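You operate a simulated robot arm through the tools that you are given. There is no shell and no other tool. Be economical: measure what you need, move in short steps, check, and stop when the job is done.

You run a simulated robot arm. Do the job below in one go: nothing can be reset, and whatever is moved stays where it is left.

JOB
Move roll B 207 over to the blue cart, then park the grey cart and brake it.
Fine: it stands inside the orange lines of the cart park; brake off to roll it; the other rolls stay on it; the blue cart stays put, braked. Set down upright: what you pick out.

It is judged by the outcome, as a careful person would: the job done as asked, and still so three seconds after it is handed in. It fails if anything else is knocked over, pushed out of place, dropped, spilled or broken.

ROBOT AND FRAMES
A 7-joint arm with a two-finger parallel gripper on a trunk, on a base that drives. Base frame: it is fixed to the floor where the robot stands at the start and does not move with it; the origin is under the middle of the robot, x ahead of it, y to its left, z up. Units: m, degrees, N and s.
With the tool pointing down near the work surface it reaches from about 0.1 to 0.58 m from the robot's upright axis, wherever it stands. Its first joint turns from -166.0 to 166.0 degrees. Places, roughly: blue cart brake [-0.8, 0.8, 0.7]; blue cart deck [-0.9, 0.3, 0.2]; cart park [1.1, -1.4, 0]; grey cart brake [0.8, 0.4, 0.7]; grey cart deck [0.7, -0.1, 0.2]. Payload 1.57 kg.
The tool frame sits at the grasp point between the pads (the TCP): z along the fingers, y along the line on which they close. The tips reach 0.03 m beyond it. Largest opening 0.08 m; finger width 0.017, thickness 0.012; the body of the gripper, 0.04 by 0.082 m, starts 0.08 m behind the TCP.
Orientation is that of the tool frame in the base frame, as [roll, pitch, yaw] about the fixed x, y, z axes, in that order (R = Rz(yaw) Ry(pitch) Rx(roll)). With the fingers straight down and closing along the base's y, the tool's x points along the base's -x, its y along +y and its z along -z.

CONTROLS
- The arm moves only by the tool nudge_tool. Its argument "motion" is a list of rows, each an object of numbers (a shift or turn left out is 0, a gripper value left out holds the last): "jaw": the opening, from 0 (shut) to 1 (fully open); "tx", "ty", "tz": the shift along the tool's x, y, z in units of 25 mm (1.0 is 25 mm); "wx", "wy", "wz": the turn, a rotation vector about the tool's x, y, z in units of 8 degrees (1.0 is 8 degrees). In form: [{"jaw": .., "tx": .., "ty": .., "tz": .., "wx": .., "wy": .., "wz": ..}, ...]. A call has 1 to 20 rows; each row shifts and turns the commanded pose from where the row before left it, along the tool's axes as they then stand. A call with a number of a shift or a turn outside -1 to 1 is refused whole. Each row takes 0.2 s and may step no farther than 0.05 m and 8.6 degrees from the row before; otherwise, or with a gripper value out of range, the whole call is refused. A pose out of reach is approached as far as the arm can. The call stops where the force on the tool passes 40 N (or 10 N more than at its start, if that is more) or the arm is blocked; 0.2 s more then pass. The fingers move at their own pace (about 0.072 m/s each) and stop on an object; they squeeze with about 26 N. The grip force told is the motor's: it shows also when the fingers shut on nothing. Time passes only in rows, and 0.2 s behind the last, so rows that do not move let the fingers close. The reply holds the time, the measured pose of the TCP, the force on the tool along the base axes, the opening and the grip force, in the units named above and with some noise, with the torque about the TCP (base axes, N m) and any sound that the robot's microphone picked up, and new pictures: "views" is both (left out), scene, wrist or none.
- Cameras (640 x 400 px; columns grow to the right, rows downward): "scene" is now at [-0.0217, 0.1532, 1.2322]; the picture's right is [0.23, -0.97, 0.00], its down [-0.90, -0.21, -0.39] and it looks along [0.38, 0.09, -0.92] (base axes); focal length 214 px, centre (320, 200). "wrist" rides on the gripper at [0.072, -0.007, -0.122] in the tool frame; the picture's right is [0.09, 1.00, 0.00], its down [-0.84, 0.08, -0.54] and it looks along [-0.54, 0.05, 0.84] (tool axes); focal length 238 px, centre (320, 200). There is no depth. A picture from a camera that has moved, and an enlarged one, comes with that camera's place and axes in the base frame and with its lens.
- slide_trunk(by): slides the trunk up (or, below 0, down) by that many m; the arm and the scene camera ride with it, the base frame stays. It gives what a move gives, with no picture.
- drive_base(legs): drives the robot by 1 to 6 legs, each [ahead, left, turn to the left] in m, m and degrees, along the robot's own axes; the way and the turn of a leg run together, so that a leg with both is an arc; at most 1.5 m and 180 degrees a leg. The arm and the cameras ride along, it lands a little off, and it stops where it bumps. It gives what a move gives, and a new picture of the scene camera.
- pan_tilt(pan, tilt): turns the head with the scene camera to pan (to the left, within 86 degrees either way) and tilt (down, from -29 to 69), counted from straight ahead of the robot. It gives what a move gives, and a new picture of the scene camera.
- close_up(camera, box): a new picture of the part [left, top, right, bottom] of that camera's present view, enlarged. No time passes.
- hand_in(): hands the job in; it is judged then, once.

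Go step by step. Nothing tells you exact positions but the pictures and the camera data: compare them with the known pose of the tool, close in by small moves and look again before you grip or let go. The budget is 120 turns and 260 pictures, counting those below and the enlarged ones. Unless the task says otherwise, let go and move clear before handing in, and close with one line.

The tools are called after ">>>" by a JSON object that holds its "op" and its "data". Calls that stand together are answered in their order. nudge_tool: Moves the arm, as the interface text tells. Its arguments: {"type":"object","properties":{"motion":{"type":"array"},"views":{"type":"string","enum":["both","scene","wrist","none"]}},"required":["motion"]} The other tools are called the same way: slide_trunk (by) slides the trunk up or down; drive_base (legs) drives the base; pan_tilt (pan, tilt) turns the head that bears the scene camera; close_up (camera, box) takes an enlarged picture of a part of a camera's view; hand_in () hands the job in.

At the start:

```text
time_s: 0.0
tcp_pos: [0.3754, 0.1577, 1.1296]
orientation: [180.0, 0.1, 180.0]
wrist_force: [0.7, 0.5, 0.1]
wrist_torque: [0.0, 0.0, 0.02]
opening: 0.0798
grip_force: 0.0
trunk travel left (down, up): [-0.075, 0.405]
robot x, y, heading: [0.0031, -0.0014, -0.2]
head pan, tilt: [13.5, 67.1]
```

scene: 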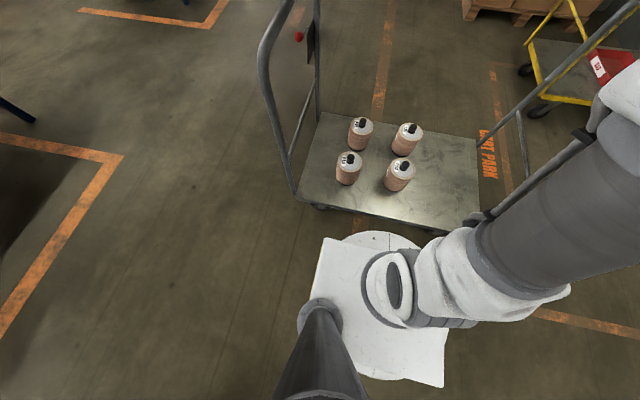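
wrist: 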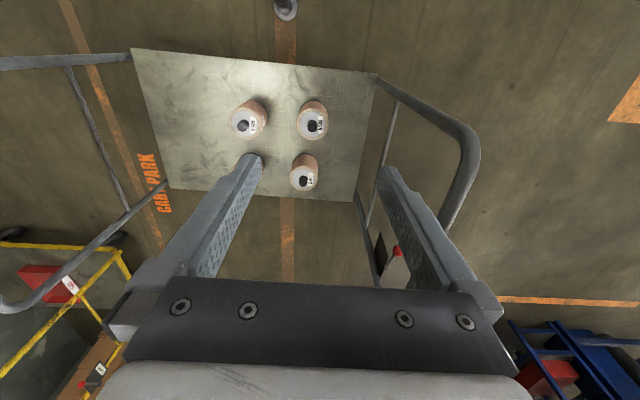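

I see the grey cart ahead with four rolls on its deck. First I'll enlarge the roll labels and look at the brake.

>>> {"op": "close_up", "data": {"camera": "scene", "box": [320, 105, 440, 200]}}

>>> {"op": "close_up", "data": {"camera": "wrist", "box": [220, 85, 340, 200]}}

>>> {"op": "close_up", "data": {"camera": "scene", "box": [240, 0, 360, 100]}}

```text
4.21 times, centred on (380, 152) of scene
camera zoom: at [-0.0217, 0.1532, 1.2322], right [0.23, -0.97, 0.0], down [-0.9, -0.21, -0.39], along [0.38, 0.09, -0.92], focal length 903 px, centre (67, 400)
```

zoom: 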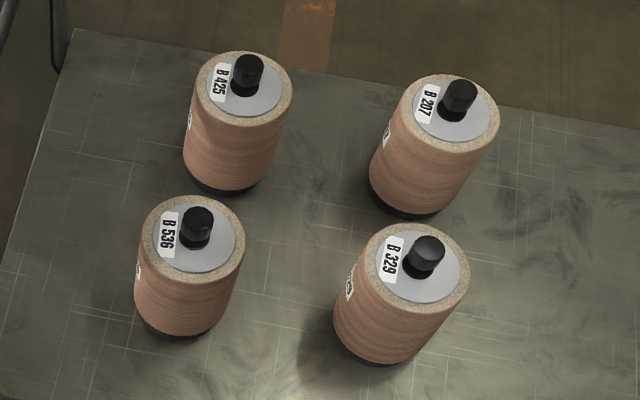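

```text
3.48 times, centred on (280, 142) of wrist
camera zoom: at [0.3035, 0.1508, 1.2522], right [-0.09, 1.0, 0.0], down [0.84, 0.08, 0.54], along [0.54, 0.05, -0.84], focal length 829 px, centre (459, 400)
```

zoom: 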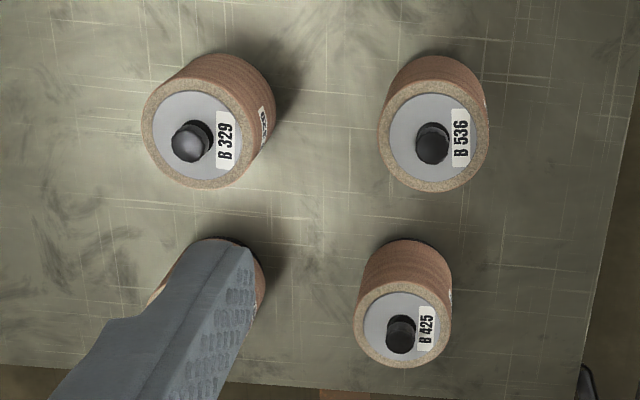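

```text
4.00 times, centred on (300, 50) of scene
camera zoom: at [-0.0217, 0.1532, 1.2322], right [0.23, -0.97, 0.0], down [-0.9, -0.21, -0.39], along [0.38, 0.09, -0.92], focal length 858 px, centre (400, 800)
```

zoom: 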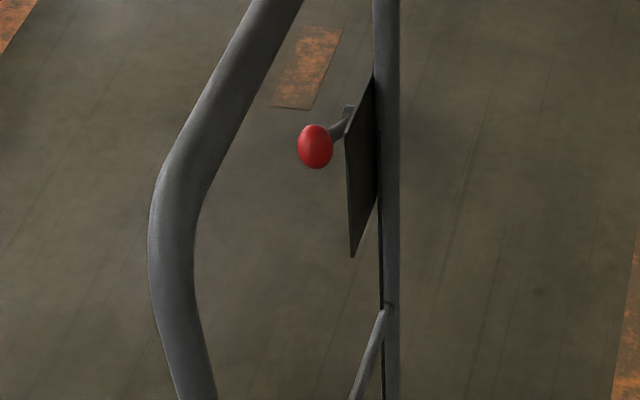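

B 207 is the far right roll, with a black knob on top. Now I look around at the cart park and the rest.

>>> {"op": "pan_tilt", "data": {"pan": -50, "tilt": 35}}

>>> {"op": "pan_tilt", "data": {"pan": 25, "tilt": 35}}

>>> {"op": "pan_tilt", "data": {"pan": 86, "tilt": 40}}

```text
time_s: 1.3
tcp_pos: [0.3751, 0.1593, 1.1301]
orientation: [180.0, 0.0, -180.0]
wrist_force: [-0.1, 0.7, -0.2]
wrist_torque: [-0.01, 0.0, -0.01]
opening: 0.0804
grip_force: 0.1
trunk travel left (down, up): [-0.075, 0.405]
robot x, y, heading: [-0.001, -0.0002, 0.0]
head pan, tilt: [-50.0, 35.0]
camera scene: at [-0.0216, 0.0723, 1.2742], right [-0.77, -0.64, 0.0], down [-0.37, 0.44, -0.82], along [0.53, -0.63, -0.57], focal length 214 px, centre (320, 200)
```

scene: 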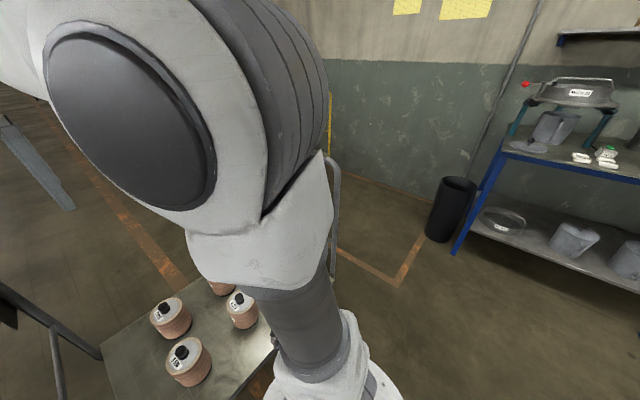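

```text
time_s: 2.8
tcp_pos: [0.375, 0.1583, 1.1312]
orientation: [-180.0, 0.0, -180.0]
wrist_force: [0.4, 0.2, -0.1]
wrist_torque: [-0.02, 0.0, 0.02]
opening: 0.0799
grip_force: 0.0
trunk travel left (down, up): [-0.075, 0.405]
robot x, y, heading: [0.0008, 0.0052, -0.2]
head pan, tilt: [25.0, 35.0]
camera scene: at [0.0016, 0.1769, 1.2743], right [0.42, -0.91, 0.0], down [-0.52, -0.24, -0.82], along [0.74, 0.35, -0.57], focal length 214 px, centre (320, 200)
```

scene: 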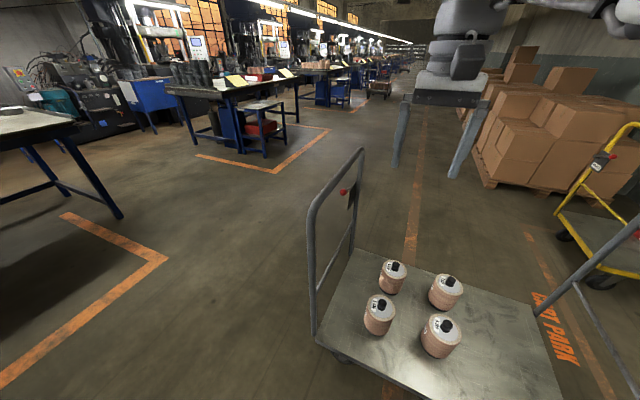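

```text
time_s: 4.1
tcp_pos: [0.3755, 0.1583, 1.1298]
orientation: [179.9, 0.1, -180.0]
wrist_force: [0.3, 0.2, 0.1]
wrist_torque: [-0.04, 0.01, 0.02]
opening: 0.0799
grip_force: 0.1
trunk travel left (down, up): [-0.075, 0.405]
robot x, y, heading: [-0.0011, -0.0011, -0.1]
head pan, tilt: [85.9, 40.0]
camera scene: at [-0.0721, 0.2245, 1.2667], right [1.0, -0.07, 0.0], down [-0.05, -0.64, -0.77], along [0.05, 0.76, -0.64], focal length 214 px, centre (320, 200)
```

scene: 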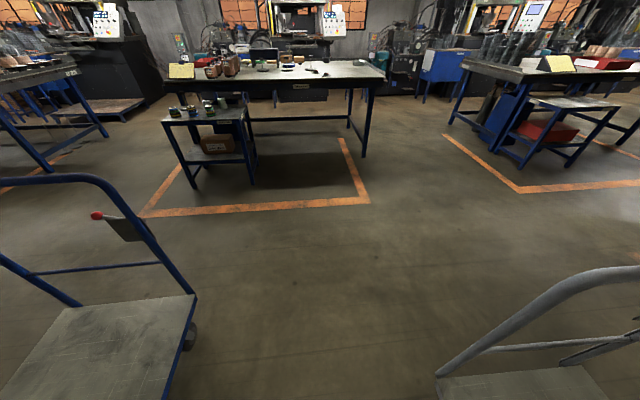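

The blue cart is behind-left. The roll (about x 0.83, y -0.14) is closer to the far side of the grey cart, so I'll drive around its left end and look at the park from there.

>>> {"op": "pan_tilt", "data": {"pan": 0, "tilt": 35}}

>>> {"op": "drive_base", "data": {"legs": [[0, 1.05, 0], [1.5, 0, 0], [0, 0, -90]]}}

```text
time_s: 5.7
tcp_pos: [0.3757, 0.1565, 1.1304]
orientation: [180.0, 0.1, 180.0]
wrist_force: [-0.4, -0.3, -0.6]
wrist_torque: [-0.01, 0.01, 0.0]
opening: 0.08
grip_force: 0.0
trunk travel left (down, up): [-0.075, 0.405]
robot x, y, heading: [0.0025, -0.0017, 0.1]
head pan, tilt: [0.0, 35.0]
camera scene: at [0.0099, 0.1398, 1.2743], right [0.0, -1.0, 0.0], down [-0.57, 0.0, -0.82], along [0.82, 0.0, -0.57], focal length 214 px, centre (320, 200)
```

scene: 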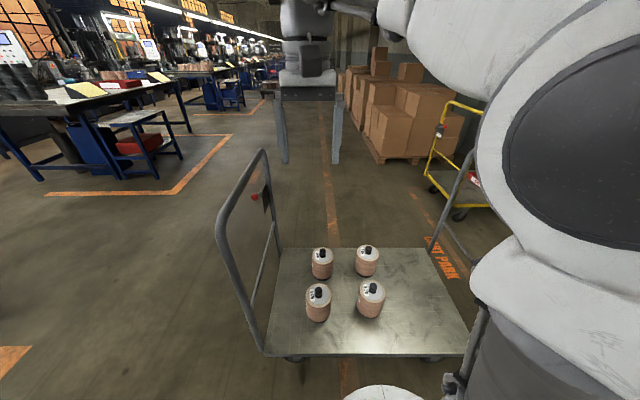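

```text
time_s: 28.4
tcp_pos: [1.6442, 0.679, 1.1307]
orientation: [-180.0, 0.1, 91.0]
wrist_force: [-0.6, -0.8, 0.5]
wrist_torque: [0.01, 0.03, 0.01]
opening: 0.08
grip_force: 0.1
trunk travel left (down, up): [-0.075, 0.405]
robot x, y, heading: [1.4816, 1.0498, -89.0]
head pan, tilt: [0.0, 35.0]
camera scene: at [1.6218, 1.0463, 1.2743], right [-1.0, -0.02, 0.0], down [-0.01, 0.57, -0.82], along [0.01, -0.82, -0.57], focal length 214 px, centre (320, 200)
```

scene: 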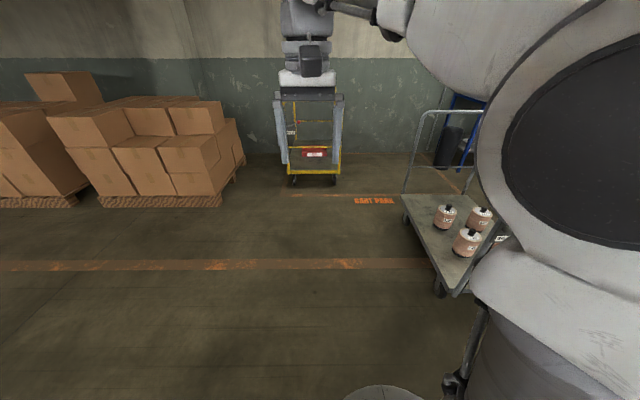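

Driving on to the far side of the cart, then viewing the park.

>>> {"op": "drive_base", "data": {"legs": [[1.0, 0, 0]]}}

>>> {"op": "pan_tilt", "data": {"pan": 0, "tilt": 50}}

>>> {"op": "drive_base", "data": {"legs": [[0, 0, -90]]}}

>>> {"op": "pan_tilt", "data": {"pan": 50, "tilt": 45}}

```text
time_s: 35.2
tcp_pos: [1.6592, -0.3176, 1.1301]
orientation: [180.0, 0.0, 90.8]
wrist_force: [0.0, 0.7, -0.2]
wrist_torque: [0.01, -0.02, 0.01]
opening: 0.0802
grip_force: 0.1
trunk travel left (down, up): [-0.075, 0.405]
robot x, y, heading: [1.4967, 0.0558, -89.2]
head pan, tilt: [0.0, 35.0]
camera scene: at [1.6377, 0.0499, 1.2743], right [-1.0, -0.01, 0.0], down [-0.01, 0.57, -0.82], along [0.01, -0.82, -0.57], focal length 214 px, centre (320, 200)
```

scene: 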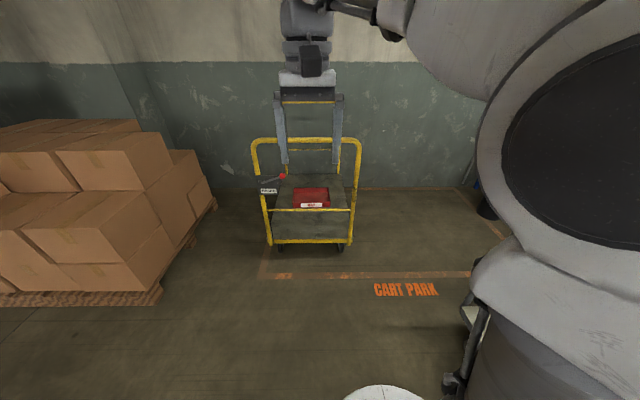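

```text
time_s: 36.0
tcp_pos: [1.6596, -0.3163, 1.1289]
orientation: [-180.0, 0.0, 90.9]
wrist_force: [0.4, -0.1, -0.6]
wrist_torque: [0.0, -0.03, -0.01]
opening: 0.08
grip_force: 0.1
trunk travel left (down, up): [-0.075, 0.405]
robot x, y, heading: [1.4958, 0.0549, -89.0]
head pan, tilt: [0.0, 50.0]
camera scene: at [1.6376, 0.0609, 1.2526], right [-1.0, -0.01, 0.0], down [-0.01, 0.77, -0.64], along [0.01, -0.64, -0.77], focal length 214 px, centre (320, 200)
```

scene: 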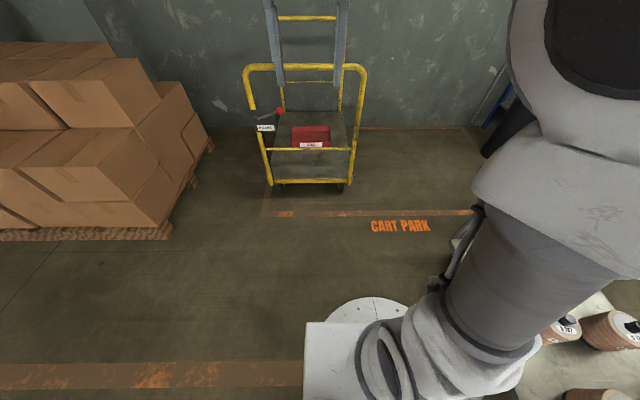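

```text
time_s: 41.5
tcp_pos: [1.1223, -0.1069, 1.1297]
orientation: [-179.9, 0.0, 0.9]
wrist_force: [0.1, 0.6, -0.3]
wrist_torque: [0.01, 0.01, -0.02]
opening: 0.0805
grip_force: 0.1
trunk travel left (down, up): [-0.075, 0.405]
robot x, y, heading: [1.4959, 0.0558, -178.9]
head pan, tilt: [0.0, 50.0]
camera scene: at [1.5028, -0.0841, 1.2525], right [-0.02, 1.0, 0.0], down [0.77, 0.01, -0.64], along [-0.64, -0.01, -0.77], focal length 214 px, centre (320, 200)
```

scene: 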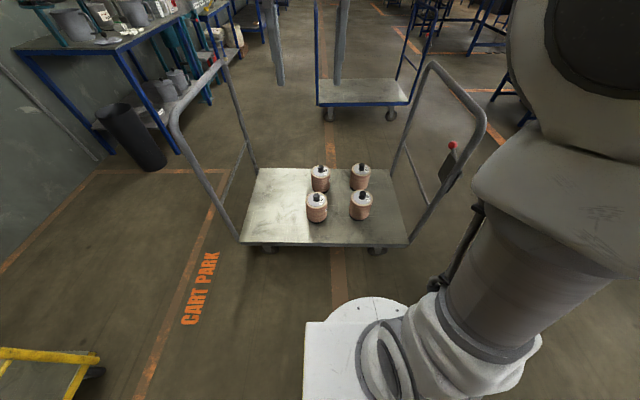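

```text
time_s: 42.7
tcp_pos: [1.1233, -0.1077, 1.1306]
orientation: [180.0, -0.1, 0.9]
wrist_force: [-0.4, 0.2, 0.0]
wrist_torque: [0.0, 0.01, -0.03]
opening: 0.08
grip_force: 0.1
trunk travel left (down, up): [-0.075, 0.405]
robot x, y, heading: [1.4957, 0.057, -179.4]
head pan, tilt: [50.0, 45.0]
camera scene: at [1.5284, -0.146, 1.2594], right [-0.78, 0.63, 0.0], down [0.45, 0.55, -0.71], along [-0.45, -0.55, -0.71], focal length 214 px, centre (320, 200)
```

scene: 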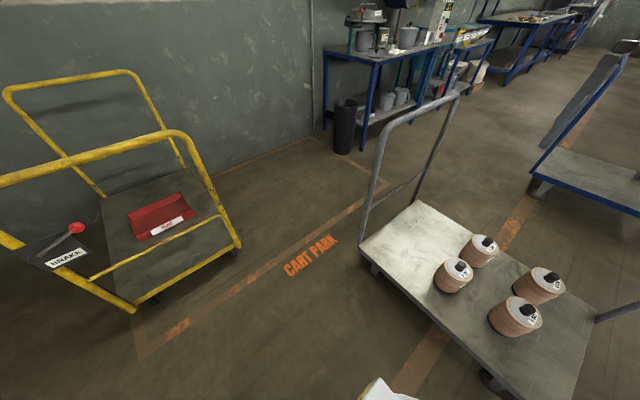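

The park spans about x 0.13–2.06, y -0.88 to -1.92, with the yellow cart in the x>1.47 part. Now I close in on the far side of the grey cart.

>>> {"op": "drive_base", "data": {"legs": [[0.15, 0.1, -0.6]]}}

>>> {"op": "pan_tilt", "data": {"pan": 0, "tilt": 60}}

>>> {"op": "close_up", "data": {"camera": "wrist", "box": [0, 0, 640, 400]}}

```text
time_s: 44.3
tcp_pos: [0.9694, -0.2037, 1.1291]
orientation: [179.9, 0.1, 0.2]
wrist_force: [0.0, -0.1, -0.3]
wrist_torque: [0.0, 0.01, 0.01]
opening: 0.0802
grip_force: 0.0
trunk travel left (down, up): [-0.075, 0.405]
robot x, y, heading: [1.3436, -0.0473, -179.7]
head pan, tilt: [50.0, 45.0]
camera scene: at [1.3743, -0.2473, 1.2594], right [-0.77, 0.64, 0.0], down [0.45, 0.54, -0.71], along [-0.45, -0.54, -0.71], focal length 214 px, centre (320, 200)
```

scene: 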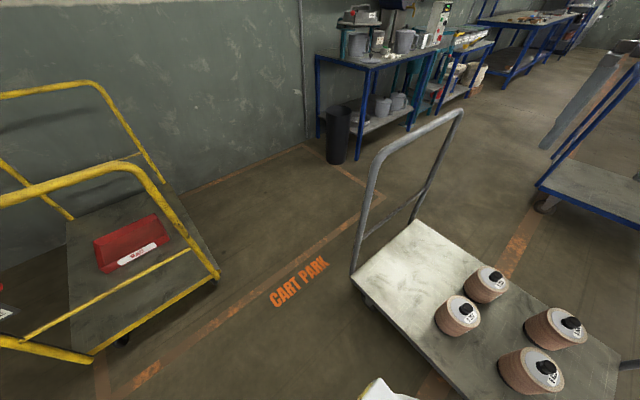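

```text
time_s: 45.5
tcp_pos: [0.9705, -0.2049, 1.13]
orientation: [180.0, 0.1, 0.3]
wrist_force: [-0.1, -1.2, -0.4]
wrist_torque: [-0.01, -0.02, 0.02]
opening: 0.08
grip_force: 0.1
trunk travel left (down, up): [-0.075, 0.405]
robot x, y, heading: [1.3425, -0.0452, -179.9]
head pan, tilt: [0.0, 60.0]
camera scene: at [1.3597, -0.1851, 1.24], right [0.0, 1.0, 0.0], down [0.87, 0.0, -0.5], along [-0.5, 0.0, -0.87], focal length 214 px, centre (320, 200)
```

scene: 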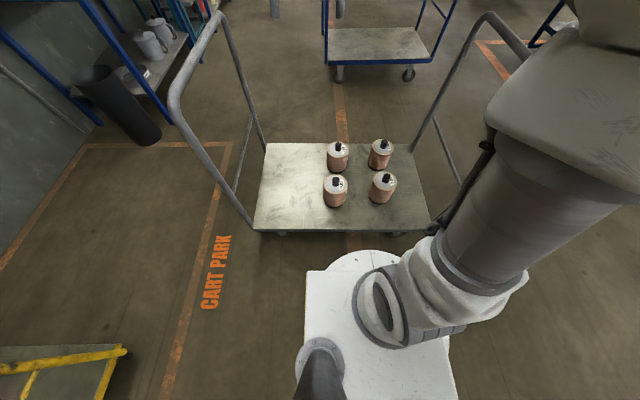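

```text
1.00 times, centred on (320, 200) of wrist (not enlarged: the box is as wide or as high as the picture)
camera zoom: at [1.0409, -0.198, 1.2523], right [0.1, -1.0, 0.0], down [-0.84, -0.08, 0.54], along [-0.54, -0.05, -0.84], focal length 238 px, centre (320, 200)
```

zoom: 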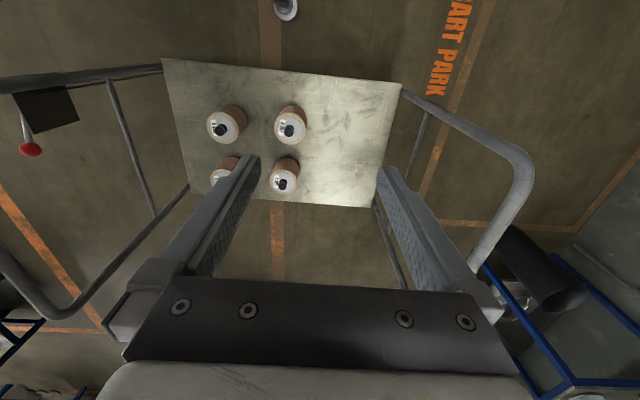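

Triangulating gives the B 207 knob near (0.78, -0.11, 0.40). I'll close 6 cm and bring the gripper above it.

>>> {"op": "drive_base", "data": {"legs": [[0.06, 0, 0]]}}

>>> {"op": "nudge_tool", "data": {"motion": [{"tx": -0.5, "ty": -0.5, "tz": 1}, {"tx": -0.5, "ty": -0.5, "tz": 1}, {"tx": -0.5, "ty": -0.5, "tz": 1}, {"tx": -0.5, "ty": -0.5, "tz": 1}, {"tx": -0.5, "ty": -0.5, "tz": 1}, {"tx": -0.5, "ty": -0.5, "tz": 1}, {"tx": -0.5, "ty": -0.5, "tz": 1}, {"tx": -0.5, "ty": -0.2, "tz": 1}, {"tx": -0.5, "tz": 1}, {"tx": -0.5, "tz": 1}, {"tx": -0.2, "tz": 1}, {"tz": 1}, {"tz": 1}, {"tz": 1}, {"tz": 1}, {"tz": 1}, {"tz": 1}, {"tz": 1}, {"tz": 1}, {"tz": 1}]}}

```text
time_s: 46.6
tcp_pos: [0.9091, -0.205, 1.1301]
orientation: [179.9, 0.0, 0.3]
wrist_force: [0.9, -0.4, 0.6]
wrist_torque: [-0.02, -0.01, 0.01]
opening: 0.0799
grip_force: 0.2
trunk travel left (down, up): [-0.075, 0.405]
robot x, y, heading: [1.2805, -0.0458, -179.7]
head pan, tilt: [0.0, 60.0]
camera scene: at [1.2992, -0.1853, 1.24], right [0.0, 1.0, 0.0], down [0.87, 0.0, -0.5], along [-0.5, 0.0, -0.87], focal length 214 px, centre (320, 200)
```

scene: 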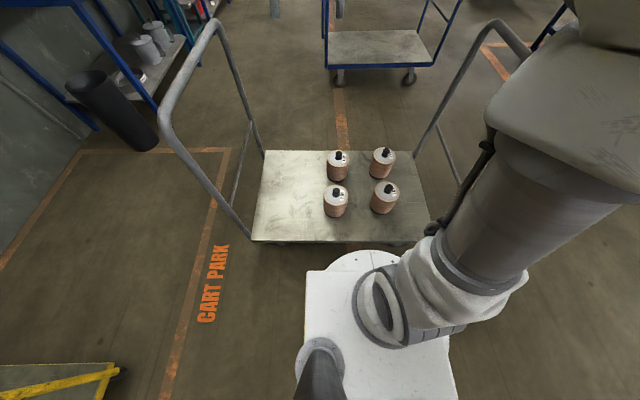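

```text
time_s: 50.8
tcp_pos: [0.778, -0.1123, 0.6305]
orientation: [180.0, 0.0, 0.2]
wrist_force: [-0.3, -0.1, 0.5]
wrist_torque: [-0.01, 0.01, -0.02]
opening: 0.0803
grip_force: 0.0
trunk travel left (down, up): [-0.075, 0.405]
robot x, y, heading: [1.2825, -0.0436, -179.8]
head pan, tilt: [0.0, 60.0]
camera scene: at [1.2993, -0.1853, 1.24], right [0.0, 1.0, 0.0], down [0.87, 0.0, -0.5], along [-0.5, 0.0, -0.87], focal length 214 px, centre (320, 200)
camera wrist: at [0.8488, -0.1064, 0.7528], right [0.1, -1.0, 0.0], down [-0.84, -0.08, 0.54], along [-0.54, -0.05, -0.84], focal length 238 px, centre (320, 200)
```

scene: 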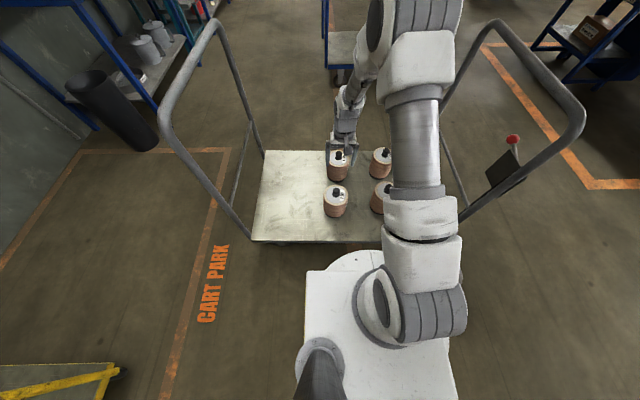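
wrist: 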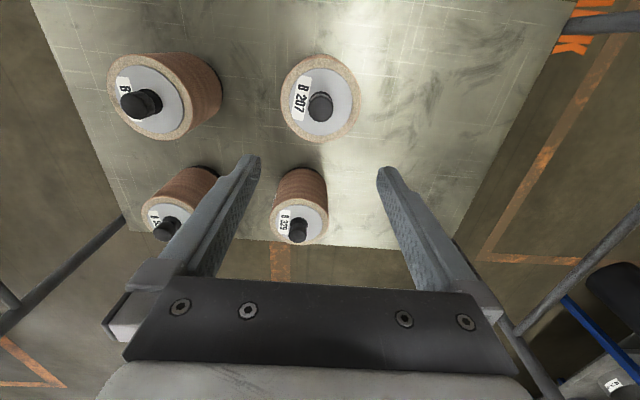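

B 207 is right under the tool. Descending partway to measure again.

>>> {"op": "nudge_tool", "data": {"motion": [{"tz": 1}, {"tz": 1}, {"tz": 1}, {"tz": 1}], "views": "wrist"}}

>>> {"op": "close_up", "data": {"camera": "scene", "box": [280, 120, 420, 230]}}

```text
time_s: 51.8
tcp_pos: [0.7771, -0.113, 0.5294]
orientation: [-180.0, 0.2, 0.3]
wrist_force: [0.6, -0.5, 0.3]
wrist_torque: [0.02, 0.02, 0.01]
opening: 0.0805
grip_force: 0.1
trunk travel left (down, up): [-0.075, 0.405]
robot x, y, heading: [1.2858, -0.0452, -179.7]
head pan, tilt: [0.0, 60.0]
camera wrist: at [0.8492, -0.106, 0.6528], right [0.1, -1.0, 0.0], down [-0.84, -0.08, 0.54], along [-0.54, -0.05, -0.84], focal length 238 px, centre (320, 200)
```

wrist: 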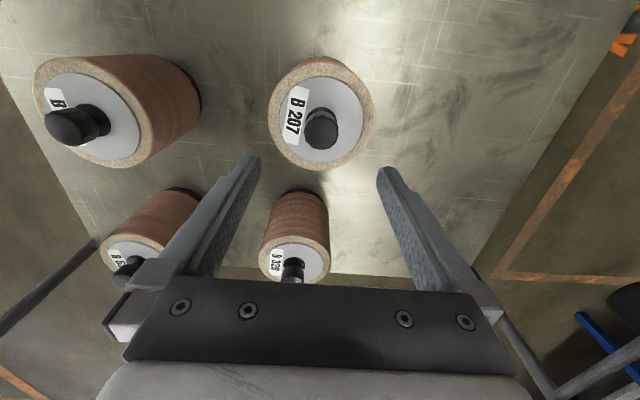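

```text
3.64 times, centred on (350, 175) of scene
camera zoom: at [1.2993, -0.1853, 1.24], right [0.0, 1.0, 0.0], down [0.87, 0.0, -0.5], along [-0.5, 0.0, -0.87], focal length 780 px, centre (211, 291)
```

zoom: 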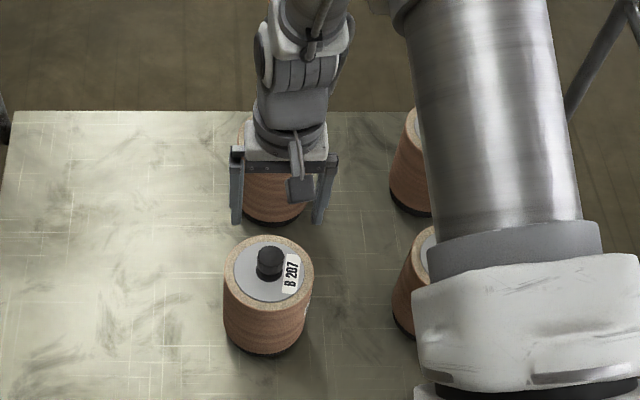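

The knob top is around (0.788, -0.113, 0.437). I correct x by 1 cm, descend so the pads straddle the knob, and check.

>>> {"op": "nudge_tool", "data": {"motion": [{"tx": 0.45, "tz": 0.6}, {"tz": 1}, {"tz": 0.8}, {"tz": 0.8}]}}

>>> {"op": "close_up", "data": {"camera": "scene", "box": [300, 140, 380, 220]}}

```text
time_s: 52.8
tcp_pos: [0.7883, -0.1131, 0.4484]
orientation: [180.0, 0.2, 0.3]
wrist_force: [-0.6, 0.6, 0.2]
wrist_torque: [-0.03, -0.01, 0.03]
opening: 0.0802
grip_force: 0.0
trunk travel left (down, up): [-0.075, 0.405]
robot x, y, heading: [1.2816, -0.0456, -179.5]
head pan, tilt: [0.0, 60.0]
camera scene: at [1.2993, -0.1853, 1.24], right [0.0, 1.0, 0.0], down [0.87, 0.0, -0.5], along [-0.5, 0.0, -0.87], focal length 214 px, centre (320, 200)
camera wrist: at [0.8605, -0.1061, 0.572], right [0.1, -1.0, 0.0], down [-0.84, -0.08, 0.54], along [-0.54, -0.05, -0.84], focal length 238 px, centre (320, 200)
```

scene: 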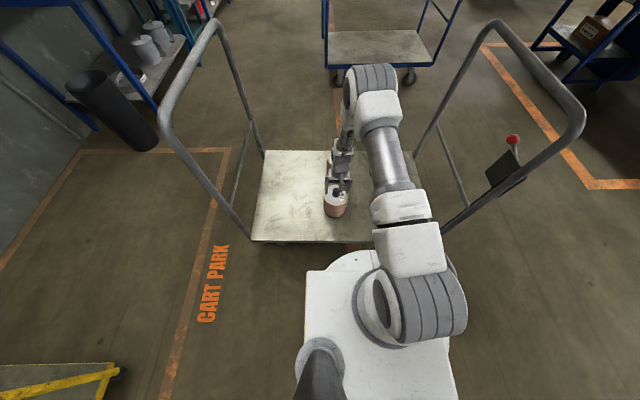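
wrist: 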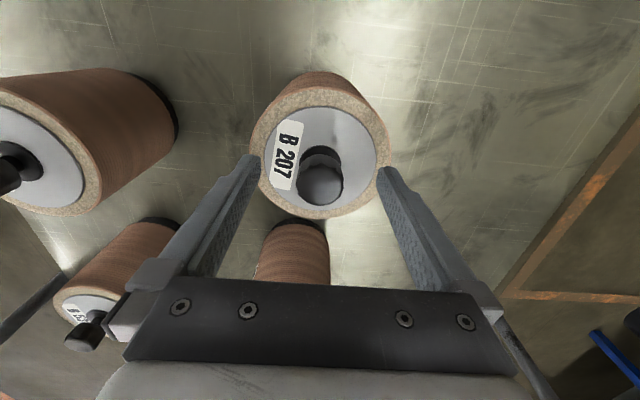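

```text
5.00 times, centred on (340, 180) of scene
camera zoom: at [1.2993, -0.1853, 1.24], right [0.0, 1.0, 0.0], down [0.87, 0.0, -0.5], along [-0.5, 0.0, -0.87], focal length 1072 px, centre (220, 300)
```

zoom: 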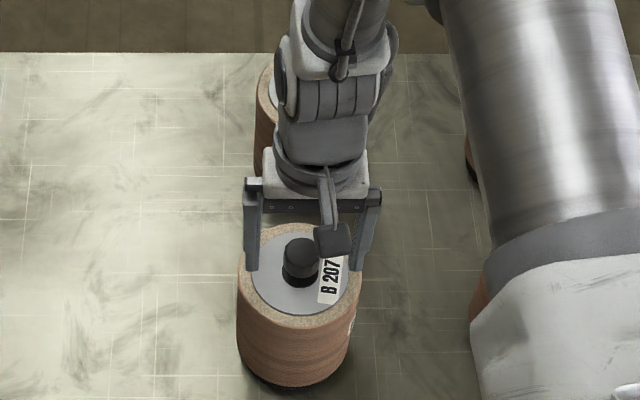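

Knob is centred between the fingers. Descending 28 mm and closing.

>>> {"op": "nudge_tool", "data": {"motion": [{"tz": 0.6}, {"tz": 0.5}, {"jaw": 0}, {"jaw": 0}, {"jaw": 0}, {"jaw": 0}]}}

>>> {"op": "close_up", "data": {"camera": "scene", "box": [300, 140, 380, 220]}}

```text
time_s: 53.8
tcp_pos: [0.7859, -0.1129, 0.4247]
orientation: [179.9, 0.4, 0.2]
wrist_force: [3.7, -3.3, 20.8]
wrist_torque: [0.12, -0.91, -0.03]
opening: 0.0322
grip_force: 22.2
trunk travel left (down, up): [-0.075, 0.405]
robot x, y, heading: [1.2855, -0.0462, -179.5]
head pan, tilt: [0.0, 60.0]
stopped in row 4: the force on the tool passed its limit at 80 N (the readings are from after the stop); the commanded pose is now the measured one
camera scene: at [1.3003, -0.1851, 1.2398], right [0.0, 1.0, 0.0], down [0.87, 0.0, -0.5], along [-0.5, 0.0, -0.87], focal length 214 px, centre (320, 200)
camera wrist: at [0.8592, -0.107, 0.5467], right [0.1, -1.0, 0.0], down [-0.83, -0.08, 0.55], along [-0.55, -0.05, -0.84], focal length 238 px, centre (320, 200)
```

scene: 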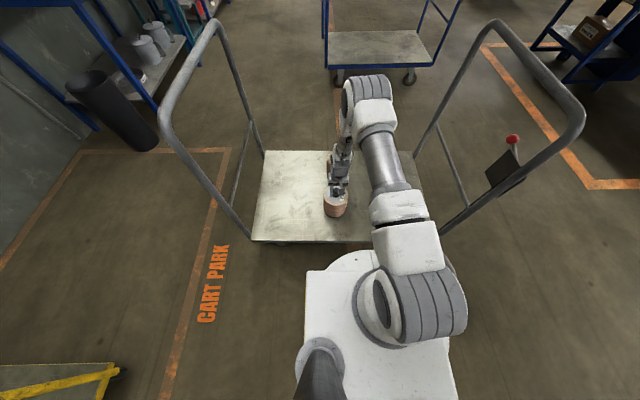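
wrist: 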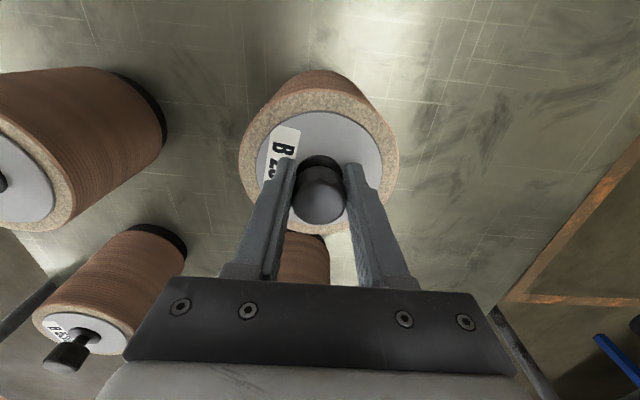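

```text
5.00 times, centred on (340, 180) of scene
camera zoom: at [1.3003, -0.1851, 1.2398], right [0.0, 1.0, 0.0], down [0.87, 0.0, -0.5], along [-0.5, 0.0, -0.87], focal length 1072 px, centre (220, 300)
```

zoom: 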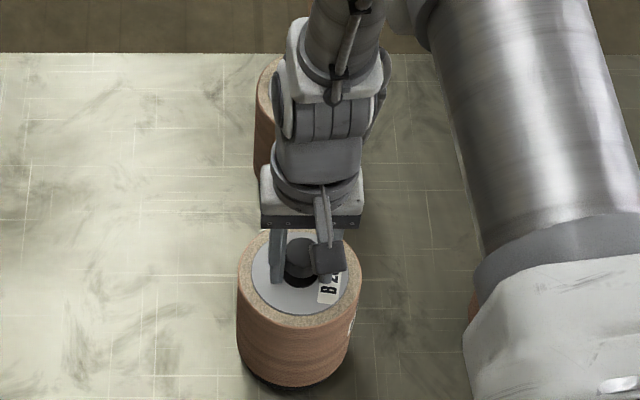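

The fingers hold the knob (32 mm) with the tips resting on the roll top. Tighten and lift slowly.

>>> {"op": "nudge_tool", "data": {"motion": [{"jaw": 0}, {"jaw": 0, "tz": -0.1}, {"tz": -0.1}, {"tz": -0.2}, {"tz": -0.4}, {"tz": -0.6}]}}

```text
time_s: 55.2
tcp_pos: [0.7881, -0.1119, 0.4577]
orientation: [-180.0, 0.3, 0.2]
wrist_force: [-0.8, 0.4, -14.4]
wrist_torque: [0.01, -0.08, -0.02]
opening: 0.0323
grip_force: 25.9
trunk travel left (down, up): [-0.075, 0.405]
robot x, y, heading: [1.285, -0.0448, -179.7]
head pan, tilt: [0.0, 60.0]
camera scene: at [1.2983, -0.1853, 1.2399], right [0.0, 1.0, 0.0], down [0.87, 0.0, -0.5], along [-0.5, 0.0, -0.87], focal length 214 px, centre (320, 200)
camera wrist: at [0.8592, -0.1058, 0.5798], right [0.1, -1.0, 0.0], down [-0.83, -0.08, 0.54], along [-0.54, -0.05, -0.84], focal length 238 px, centre (320, 200)
```

scene: 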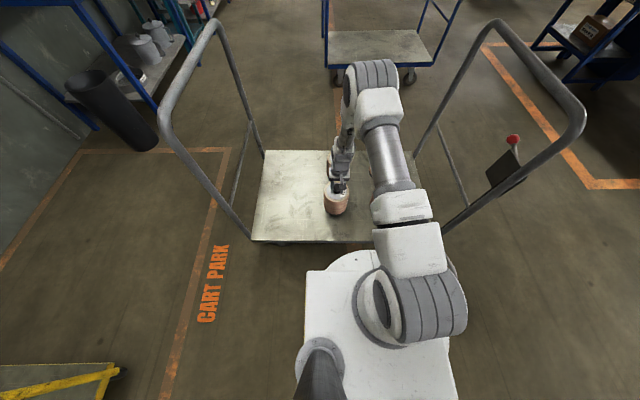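
wrist: 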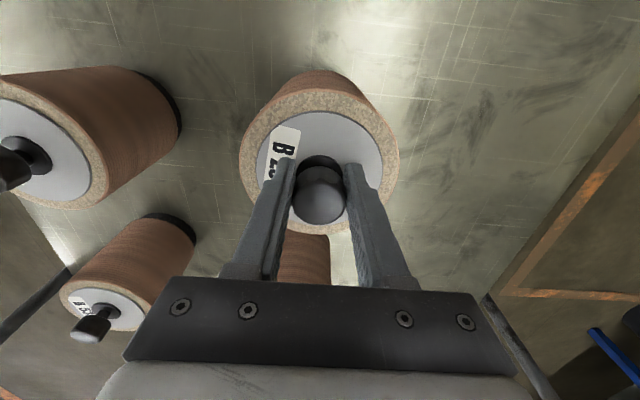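

Lifted cleanly (about 1.47 kg). Raising it high and drawing it in, then backing away.

>>> {"op": "nudge_tool", "data": {"motion": [{"tz": -0.6}, {"tz": -1}, {"tz": -1}, {"tz": -1}, {"tz": -1}, {"tz": -1}, {"tz": -1}, {"tz": -1}, {"tz": -1}, {"tz": -1}, {"tx": 0.6}, {"tx": 0.8}, {"tx": 0.8}, {"tx": 0.8}, {"tx": 0.8}, {"tx": 0.8}, {"tx": 0.6}], "views": "scene"}}

>>> {"op": "drive_base", "data": {"legs": [[-0.32, 0, 0], [0, -1.1, 0]]}}

```text
time_s: 58.8
tcp_pos: [0.919, -0.114, 0.6962]
orientation: [179.9, 0.4, 0.1]
wrist_force: [-0.3, -0.2, -13.0]
wrist_torque: [-0.04, -0.08, 0.02]
opening: 0.0324
grip_force: 25.8
trunk travel left (down, up): [-0.075, 0.405]
robot x, y, heading: [1.2812, -0.0445, -180.0]
head pan, tilt: [0.0, 60.0]
camera scene: at [1.2985, -0.1853, 1.2399], right [0.0, 1.0, 0.0], down [0.87, 0.0, -0.5], along [-0.5, 0.0, -0.87], focal length 214 px, centre (320, 200)
```

scene: 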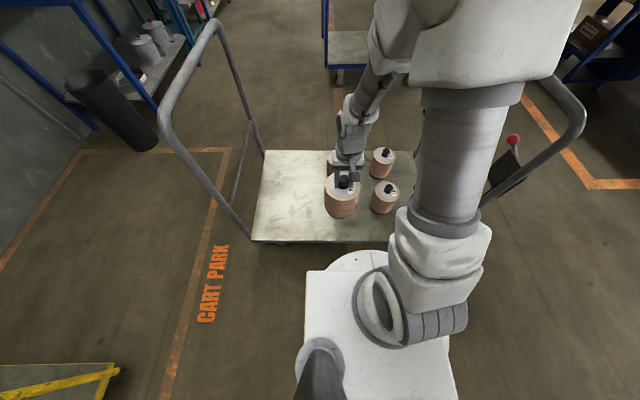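

```text
time_s: 69.5
tcp_pos: [1.2395, 0.9949, 0.6969]
orientation: [180.0, 0.3, -1.4]
wrist_force: [-0.4, 0.0, -14.2]
wrist_torque: [-0.01, -0.09, 0.0]
opening: 0.0323
grip_force: 25.8
trunk travel left (down, up): [-0.075, 0.405]
robot x, y, heading: [1.6052, 1.0493, 178.7]
head pan, tilt: [0.0, 60.0]
camera scene: at [1.6182, 0.9113, 1.2399], right [0.02, 1.0, 0.0], down [0.87, -0.02, -0.5], along [-0.5, 0.01, -0.87], focal length 214 px, centre (320, 200)
```

scene: 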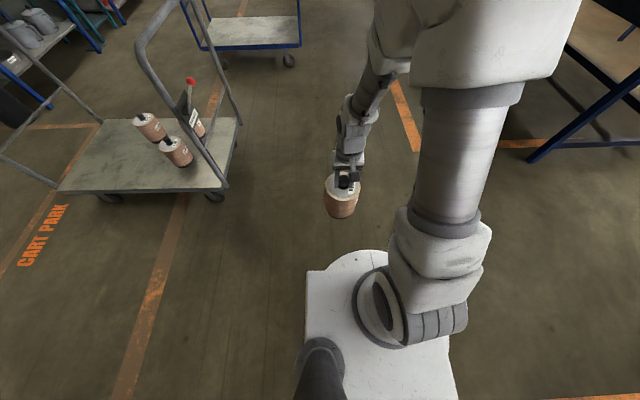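

Path along y≈1.05 is clear. Driving back past the grey cart toward the blue one.

>>> {"op": "drive_base", "data": {"legs": [[1.0, 0, 1.3], [0.6, 0, 0]]}}

>>> {"op": "pan_tilt", "data": {"pan": 35, "tilt": 50}}

```text
time_s: 80.4
tcp_pos: [-0.3637, 0.9957, 0.6977]
orientation: [-180.0, 0.3, -0.2]
wrist_force: [0.0, 0.3, -13.2]
wrist_torque: [0.01, -0.04, -0.01]
opening: 0.0325
grip_force: 26.1
trunk travel left (down, up): [-0.075, 0.405]
robot x, y, heading: [0.0061, 1.0638, 179.6]
head pan, tilt: [0.0, 60.0]
camera scene: at [0.0168, 0.9208, 1.2399], right [0.01, 1.0, 0.0], down [0.87, 0.0, -0.5], along [-0.5, 0.0, -0.87], focal length 214 px, centre (320, 200)
```

scene: 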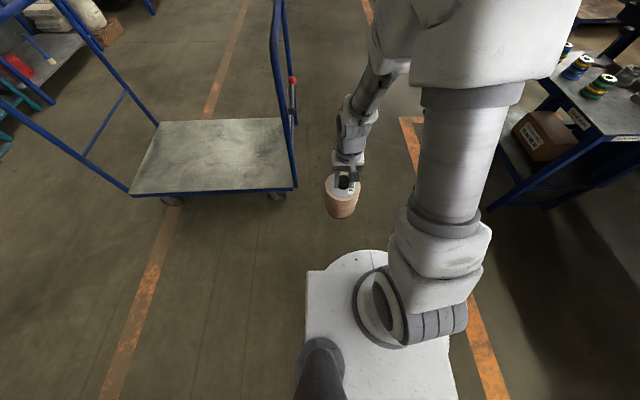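

```text
time_s: 81.4
tcp_pos: [-0.3636, 0.9976, 0.6962]
orientation: [-180.0, 0.3, -0.3]
wrist_force: [0.1, 0.1, -13.8]
wrist_torque: [0.0, -0.06, 0.0]
opening: 0.0321
grip_force: 26.3
trunk travel left (down, up): [-0.075, 0.405]
robot x, y, heading: [0.0054, 1.0614, 179.5]
head pan, tilt: [35.0, 50.0]
camera scene: at [0.0201, 0.8767, 1.2525], right [-0.57, 0.82, 0.0], down [0.63, 0.44, -0.64], along [-0.53, -0.37, -0.77], focal length 214 px, centre (320, 200)
```

scene: 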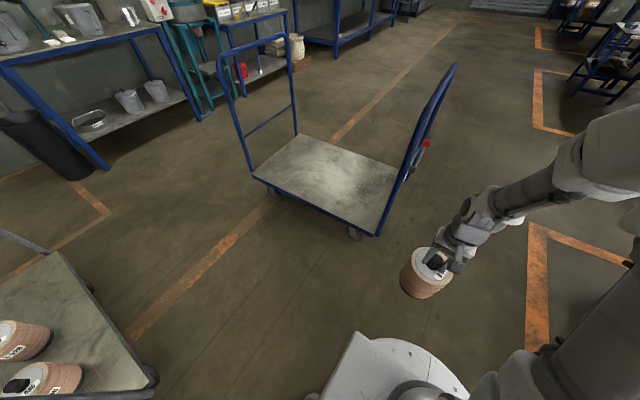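

The blue deck spans x -1.24..-0.64, y -0.15..0.78. I'll slip between the carts at x≈-0.12, then face the blue deck.

>>> {"op": "drive_base", "data": {"legs": [[0.125, 0, 0.4], [0, 0.75, 0]]}}

>>> {"op": "pan_tilt", "data": {"pan": 0, "tilt": 60}}

```text
time_s: 88.4
tcp_pos: [-0.4889, 0.2576, 0.6961]
orientation: [180.0, 0.4, -0.3]
wrist_force: [0.2, 0.8, -14.3]
wrist_torque: [0.01, -0.08, 0.0]
opening: 0.0324
grip_force: 25.8
trunk travel left (down, up): [-0.075, 0.405]
robot x, y, heading: [-0.1195, 0.3269, 179.7]
head pan, tilt: [35.0, 50.0]
camera scene: at [-0.1056, 0.1383, 1.2525], right [-0.57, 0.82, 0.0], down [0.63, 0.44, -0.64], along [-0.53, -0.37, -0.77], focal length 214 px, centre (320, 200)
```

scene: 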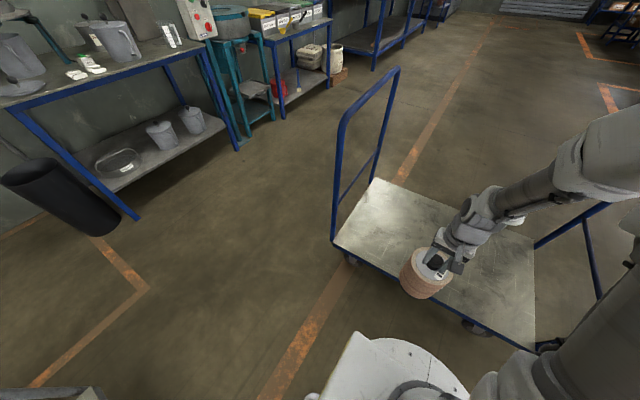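

```text
time_s: 89.4
tcp_pos: [-0.4888, 0.2579, 0.6973]
orientation: [-180.0, 0.3, -0.3]
wrist_force: [0.7, -0.6, -14.0]
wrist_torque: [-0.03, -0.09, 0.03]
opening: 0.0319
grip_force: 26.2
trunk travel left (down, up): [-0.075, 0.405]
robot x, y, heading: [-0.1237, 0.3216, 179.6]
head pan, tilt: [0.0, 60.0]
camera scene: at [-0.109, 0.1825, 1.2399], right [0.0, 1.0, 0.0], down [0.87, 0.0, -0.5], along [-0.5, 0.0, -0.87], focal length 214 px, centre (320, 200)
```

scene: 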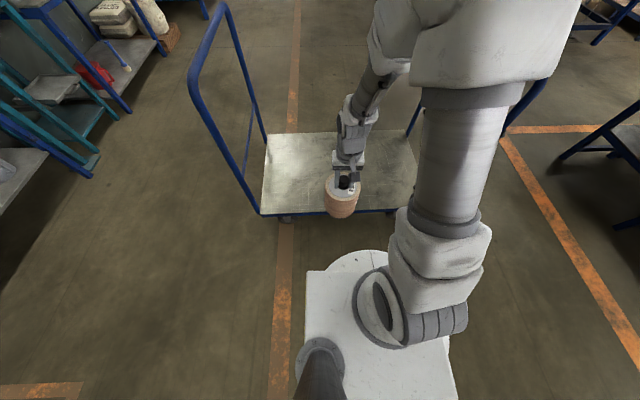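

Edging in 0.18 m, then extending the arm and lowering over the deck.

>>> {"op": "drive_base", "data": {"legs": [[0.18, 0, 0]]}}

>>> {"op": "nudge_tool", "data": {"motion": [{"tx": -0.5}, {"tx": -0.5}, {"tx": -0.5, "tz": 0.5}, {"tx": -0.5, "tz": 0.5}, {"tx": -0.5, "tz": 1}, {"tx": -0.5, "tz": 1}, {"tx": -0.5, "tz": 1}, {"tx": -0.5, "tz": 1}, {"tx": -0.5, "tz": 1}, {"tx": -0.4, "tz": 1}, {"tz": 1}]}}

```text
time_s: 91.2
tcp_pos: [-0.6549, 0.258, 0.696]
orientation: [-179.9, -0.1, -0.2]
wrist_force: [-1.1, 0.2, -13.6]
wrist_torque: [0.0, -0.07, -0.03]
opening: 0.0323
grip_force: 25.8
trunk travel left (down, up): [-0.075, 0.405]
robot x, y, heading: [-0.2941, 0.3268, 179.6]
head pan, tilt: [0.0, 60.0]
stopped in leg 1: the robot was blocked; the commanded pose is now the measured one
camera scene: at [-0.2768, 0.1831, 1.2399], right [0.0, 1.0, 0.0], down [0.87, 0.0, -0.5], along [-0.5, 0.0, -0.87], focal length 214 px, centre (320, 200)
```

scene: 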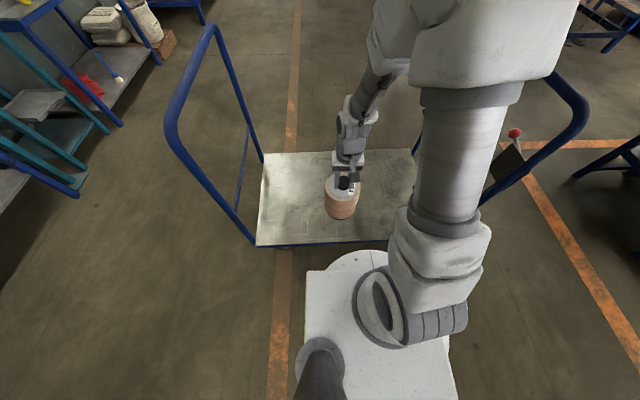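

```text
time_s: 93.6
tcp_pos: [-0.7789, 0.259, 0.495]
orientation: [180.0, 0.2, -0.2]
wrist_force: [-0.7, -0.5, -13.4]
wrist_torque: [-0.04, -0.06, 0.0]
opening: 0.0322
grip_force: 25.6
trunk travel left (down, up): [-0.075, 0.405]
robot x, y, heading: [-0.2948, 0.3251, 180.0]
head pan, tilt: [0.0, 60.0]
camera scene: at [-0.2769, 0.1832, 1.24], right [0.0, 1.0, 0.0], down [0.87, 0.0, -0.5], along [-0.5, 0.0, -0.87], focal length 214 px, centre (320, 200)
camera wrist: at [-0.7069, 0.2652, 0.6165], right [0.09, -1.0, 0.0], down [-0.83, -0.08, 0.55], along [-0.54, -0.05, -0.84], focal length 238 px, centre (320, 200)
```

scene: 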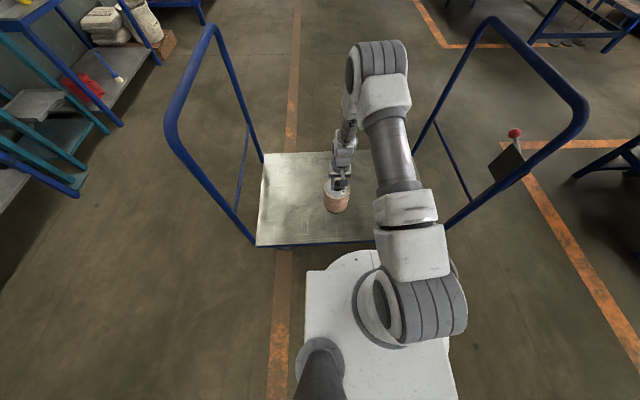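
wrist: 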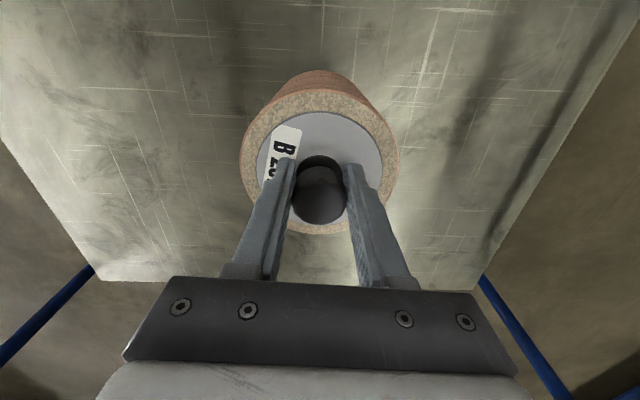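

The base touched something near the blue cart, so I back off 2 cm and then lower in small steps.

>>> {"op": "drive_base", "data": {"legs": [[-0.02, 0, 0]]}}

>>> {"op": "nudge_tool", "data": {"motion": [{"tx": -0.8}, {"tx": -0.5, "tz": 0.6}, {"tz": 0.6}, {"tz": 0.6}, {"tz": 0.4}, {"tz": 0.2}], "views": "wrist"}}

>>> {"op": "close_up", "data": {"camera": "scene", "box": [290, 140, 390, 240]}}

```text
time_s: 94.4
tcp_pos: [-0.7593, 0.2602, 0.4946]
orientation: [180.0, 0.2, -0.2]
wrist_force: [0.8, 0.2, -14.4]
wrist_torque: [0.02, -0.11, 0.01]
opening: 0.0322
grip_force: 26.4
trunk travel left (down, up): [-0.075, 0.405]
robot x, y, heading: [-0.2716, 0.3199, 179.6]
head pan, tilt: [0.0, 60.0]
camera scene: at [-0.2575, 0.1831, 1.2399], right [0.0, 1.0, 0.0], down [0.87, 0.0, -0.5], along [-0.5, 0.0, -0.87], focal length 214 px, centre (320, 200)
```

scene: 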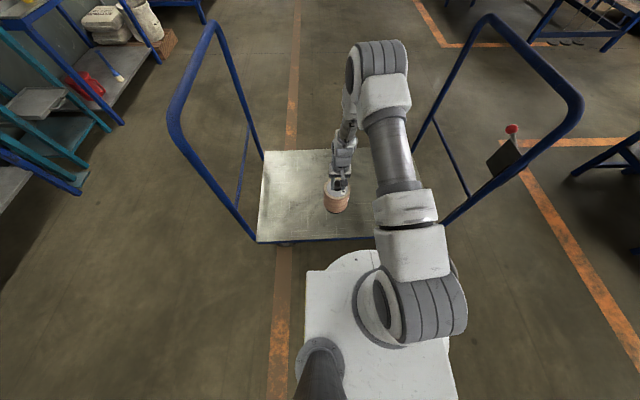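

```text
time_s: 95.8
tcp_pos: [-0.793, 0.2595, 0.4337]
orientation: [180.0, 0.3, -0.2]
wrist_force: [0.2, 0.0, -14.2]
wrist_torque: [0.02, -0.08, 0.04]
opening: 0.0319
grip_force: 25.9
trunk travel left (down, up): [-0.075, 0.405]
robot x, y, heading: [-0.2741, 0.3192, 179.9]
head pan, tilt: [0.0, 60.0]
camera wrist: at [-0.7205, 0.2656, 0.5561], right [0.09, -1.0, 0.0], down [-0.84, -0.08, 0.54], along [-0.54, -0.05, -0.84], focal length 238 px, centre (320, 200)
```

wrist: 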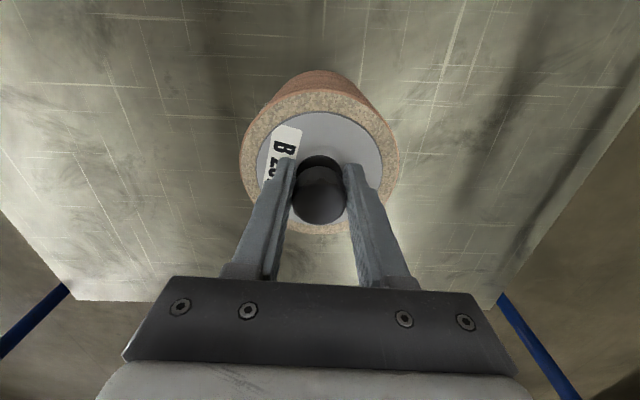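

```text
4.00 times, centred on (340, 190) of scene
camera zoom: at [-0.2575, 0.1831, 1.2399], right [0.0, 1.0, 0.0], down [0.87, 0.0, -0.5], along [-0.5, 0.0, -0.87], focal length 858 px, centre (240, 240)
```

zoom: 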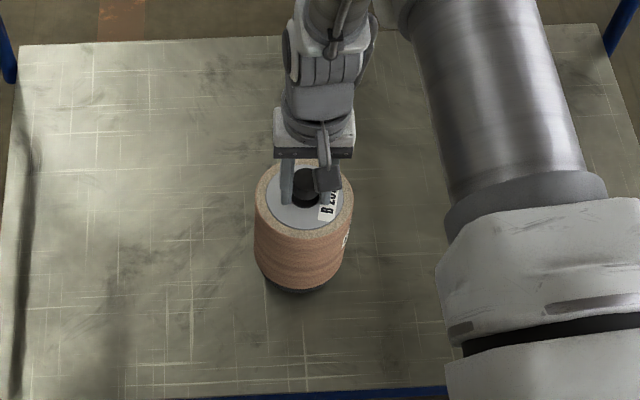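

Almost down. Lowering in millimetre steps until the deck takes the weight.

>>> {"op": "nudge_tool", "data": {"motion": [{"tz": 0.08}, {"tz": 0.08}, {"tz": 0.08}], "views": "none"}}

>>> {"op": "nudge_tool", "data": {"motion": [{"tz": 0.05}, {"tz": 0.05}], "views": "none"}}

```text
time_s: 96.6
tcp_pos: [-0.7925, 0.2605, 0.4284]
orientation: [-179.9, 0.3, -0.1]
wrist_force: [0.5, 1.2, -13.0]
wrist_torque: [-0.02, -0.13, -0.01]
opening: 0.0321
grip_force: 26.7
trunk travel left (down, up): [-0.075, 0.405]
robot x, y, heading: [-0.2732, 0.3275, 180.0]
head pan, tilt: [0.0, 60.0]
```

```text
time_s: 97.2
tcp_pos: [-0.7912, 0.2598, 0.4253]
orientation: [-179.8, 0.2, -0.2]
wrist_force: [-0.2, -0.1, -13.6]
wrist_torque: [0.01, -0.1, 0.02]
opening: 0.032
grip_force: 26.1
trunk travel left (down, up): [-0.075, 0.405]
robot x, y, heading: [-0.2693, 0.3229, 180.0]
head pan, tilt: [0.0, 60.0]
```

>>> {"op": "nudge_tool", "data": {"motion": [{"tz": 0.08}, {"tz": 0.08}], "views": "none"}}

>>> {"op": "nudge_tool", "data": {"motion": [{"tz": 0.06}, {"tz": 0.06}], "views": "none"}}

```text
time_s: 97.8
tcp_pos: [-0.7927, 0.2587, 0.426]
orientation: [-180.0, 0.3, 0.0]
wrist_force: [11.8, -0.1, 22.2]
wrist_torque: [-0.29, -0.13, 0.16]
opening: 0.0324
grip_force: 25.6
trunk travel left (down, up): [-0.075, 0.405]
robot x, y, heading: [-0.2719, 0.3251, 179.6]
head pan, tilt: [0.0, 60.0]
```

```text
time_s: 98.2
tcp_pos: [-0.7943, 0.2587, 0.4242]
orientation: [-179.9, 0.4, -0.2]
wrist_force: [9.0, 2.1, 24.2]
wrist_torque: [0.05, 0.2, -0.06]
opening: 0.0322
grip_force: 26.0
trunk travel left (down, up): [-0.075, 0.405]
robot x, y, heading: [-0.2683, 0.3263, 179.8]
head pan, tilt: [0.0, 60.0]
stopped in row 1: the force on the tool passed its limit at 44 N (the readings are from after the stop); the commanded pose is now the measured one
```

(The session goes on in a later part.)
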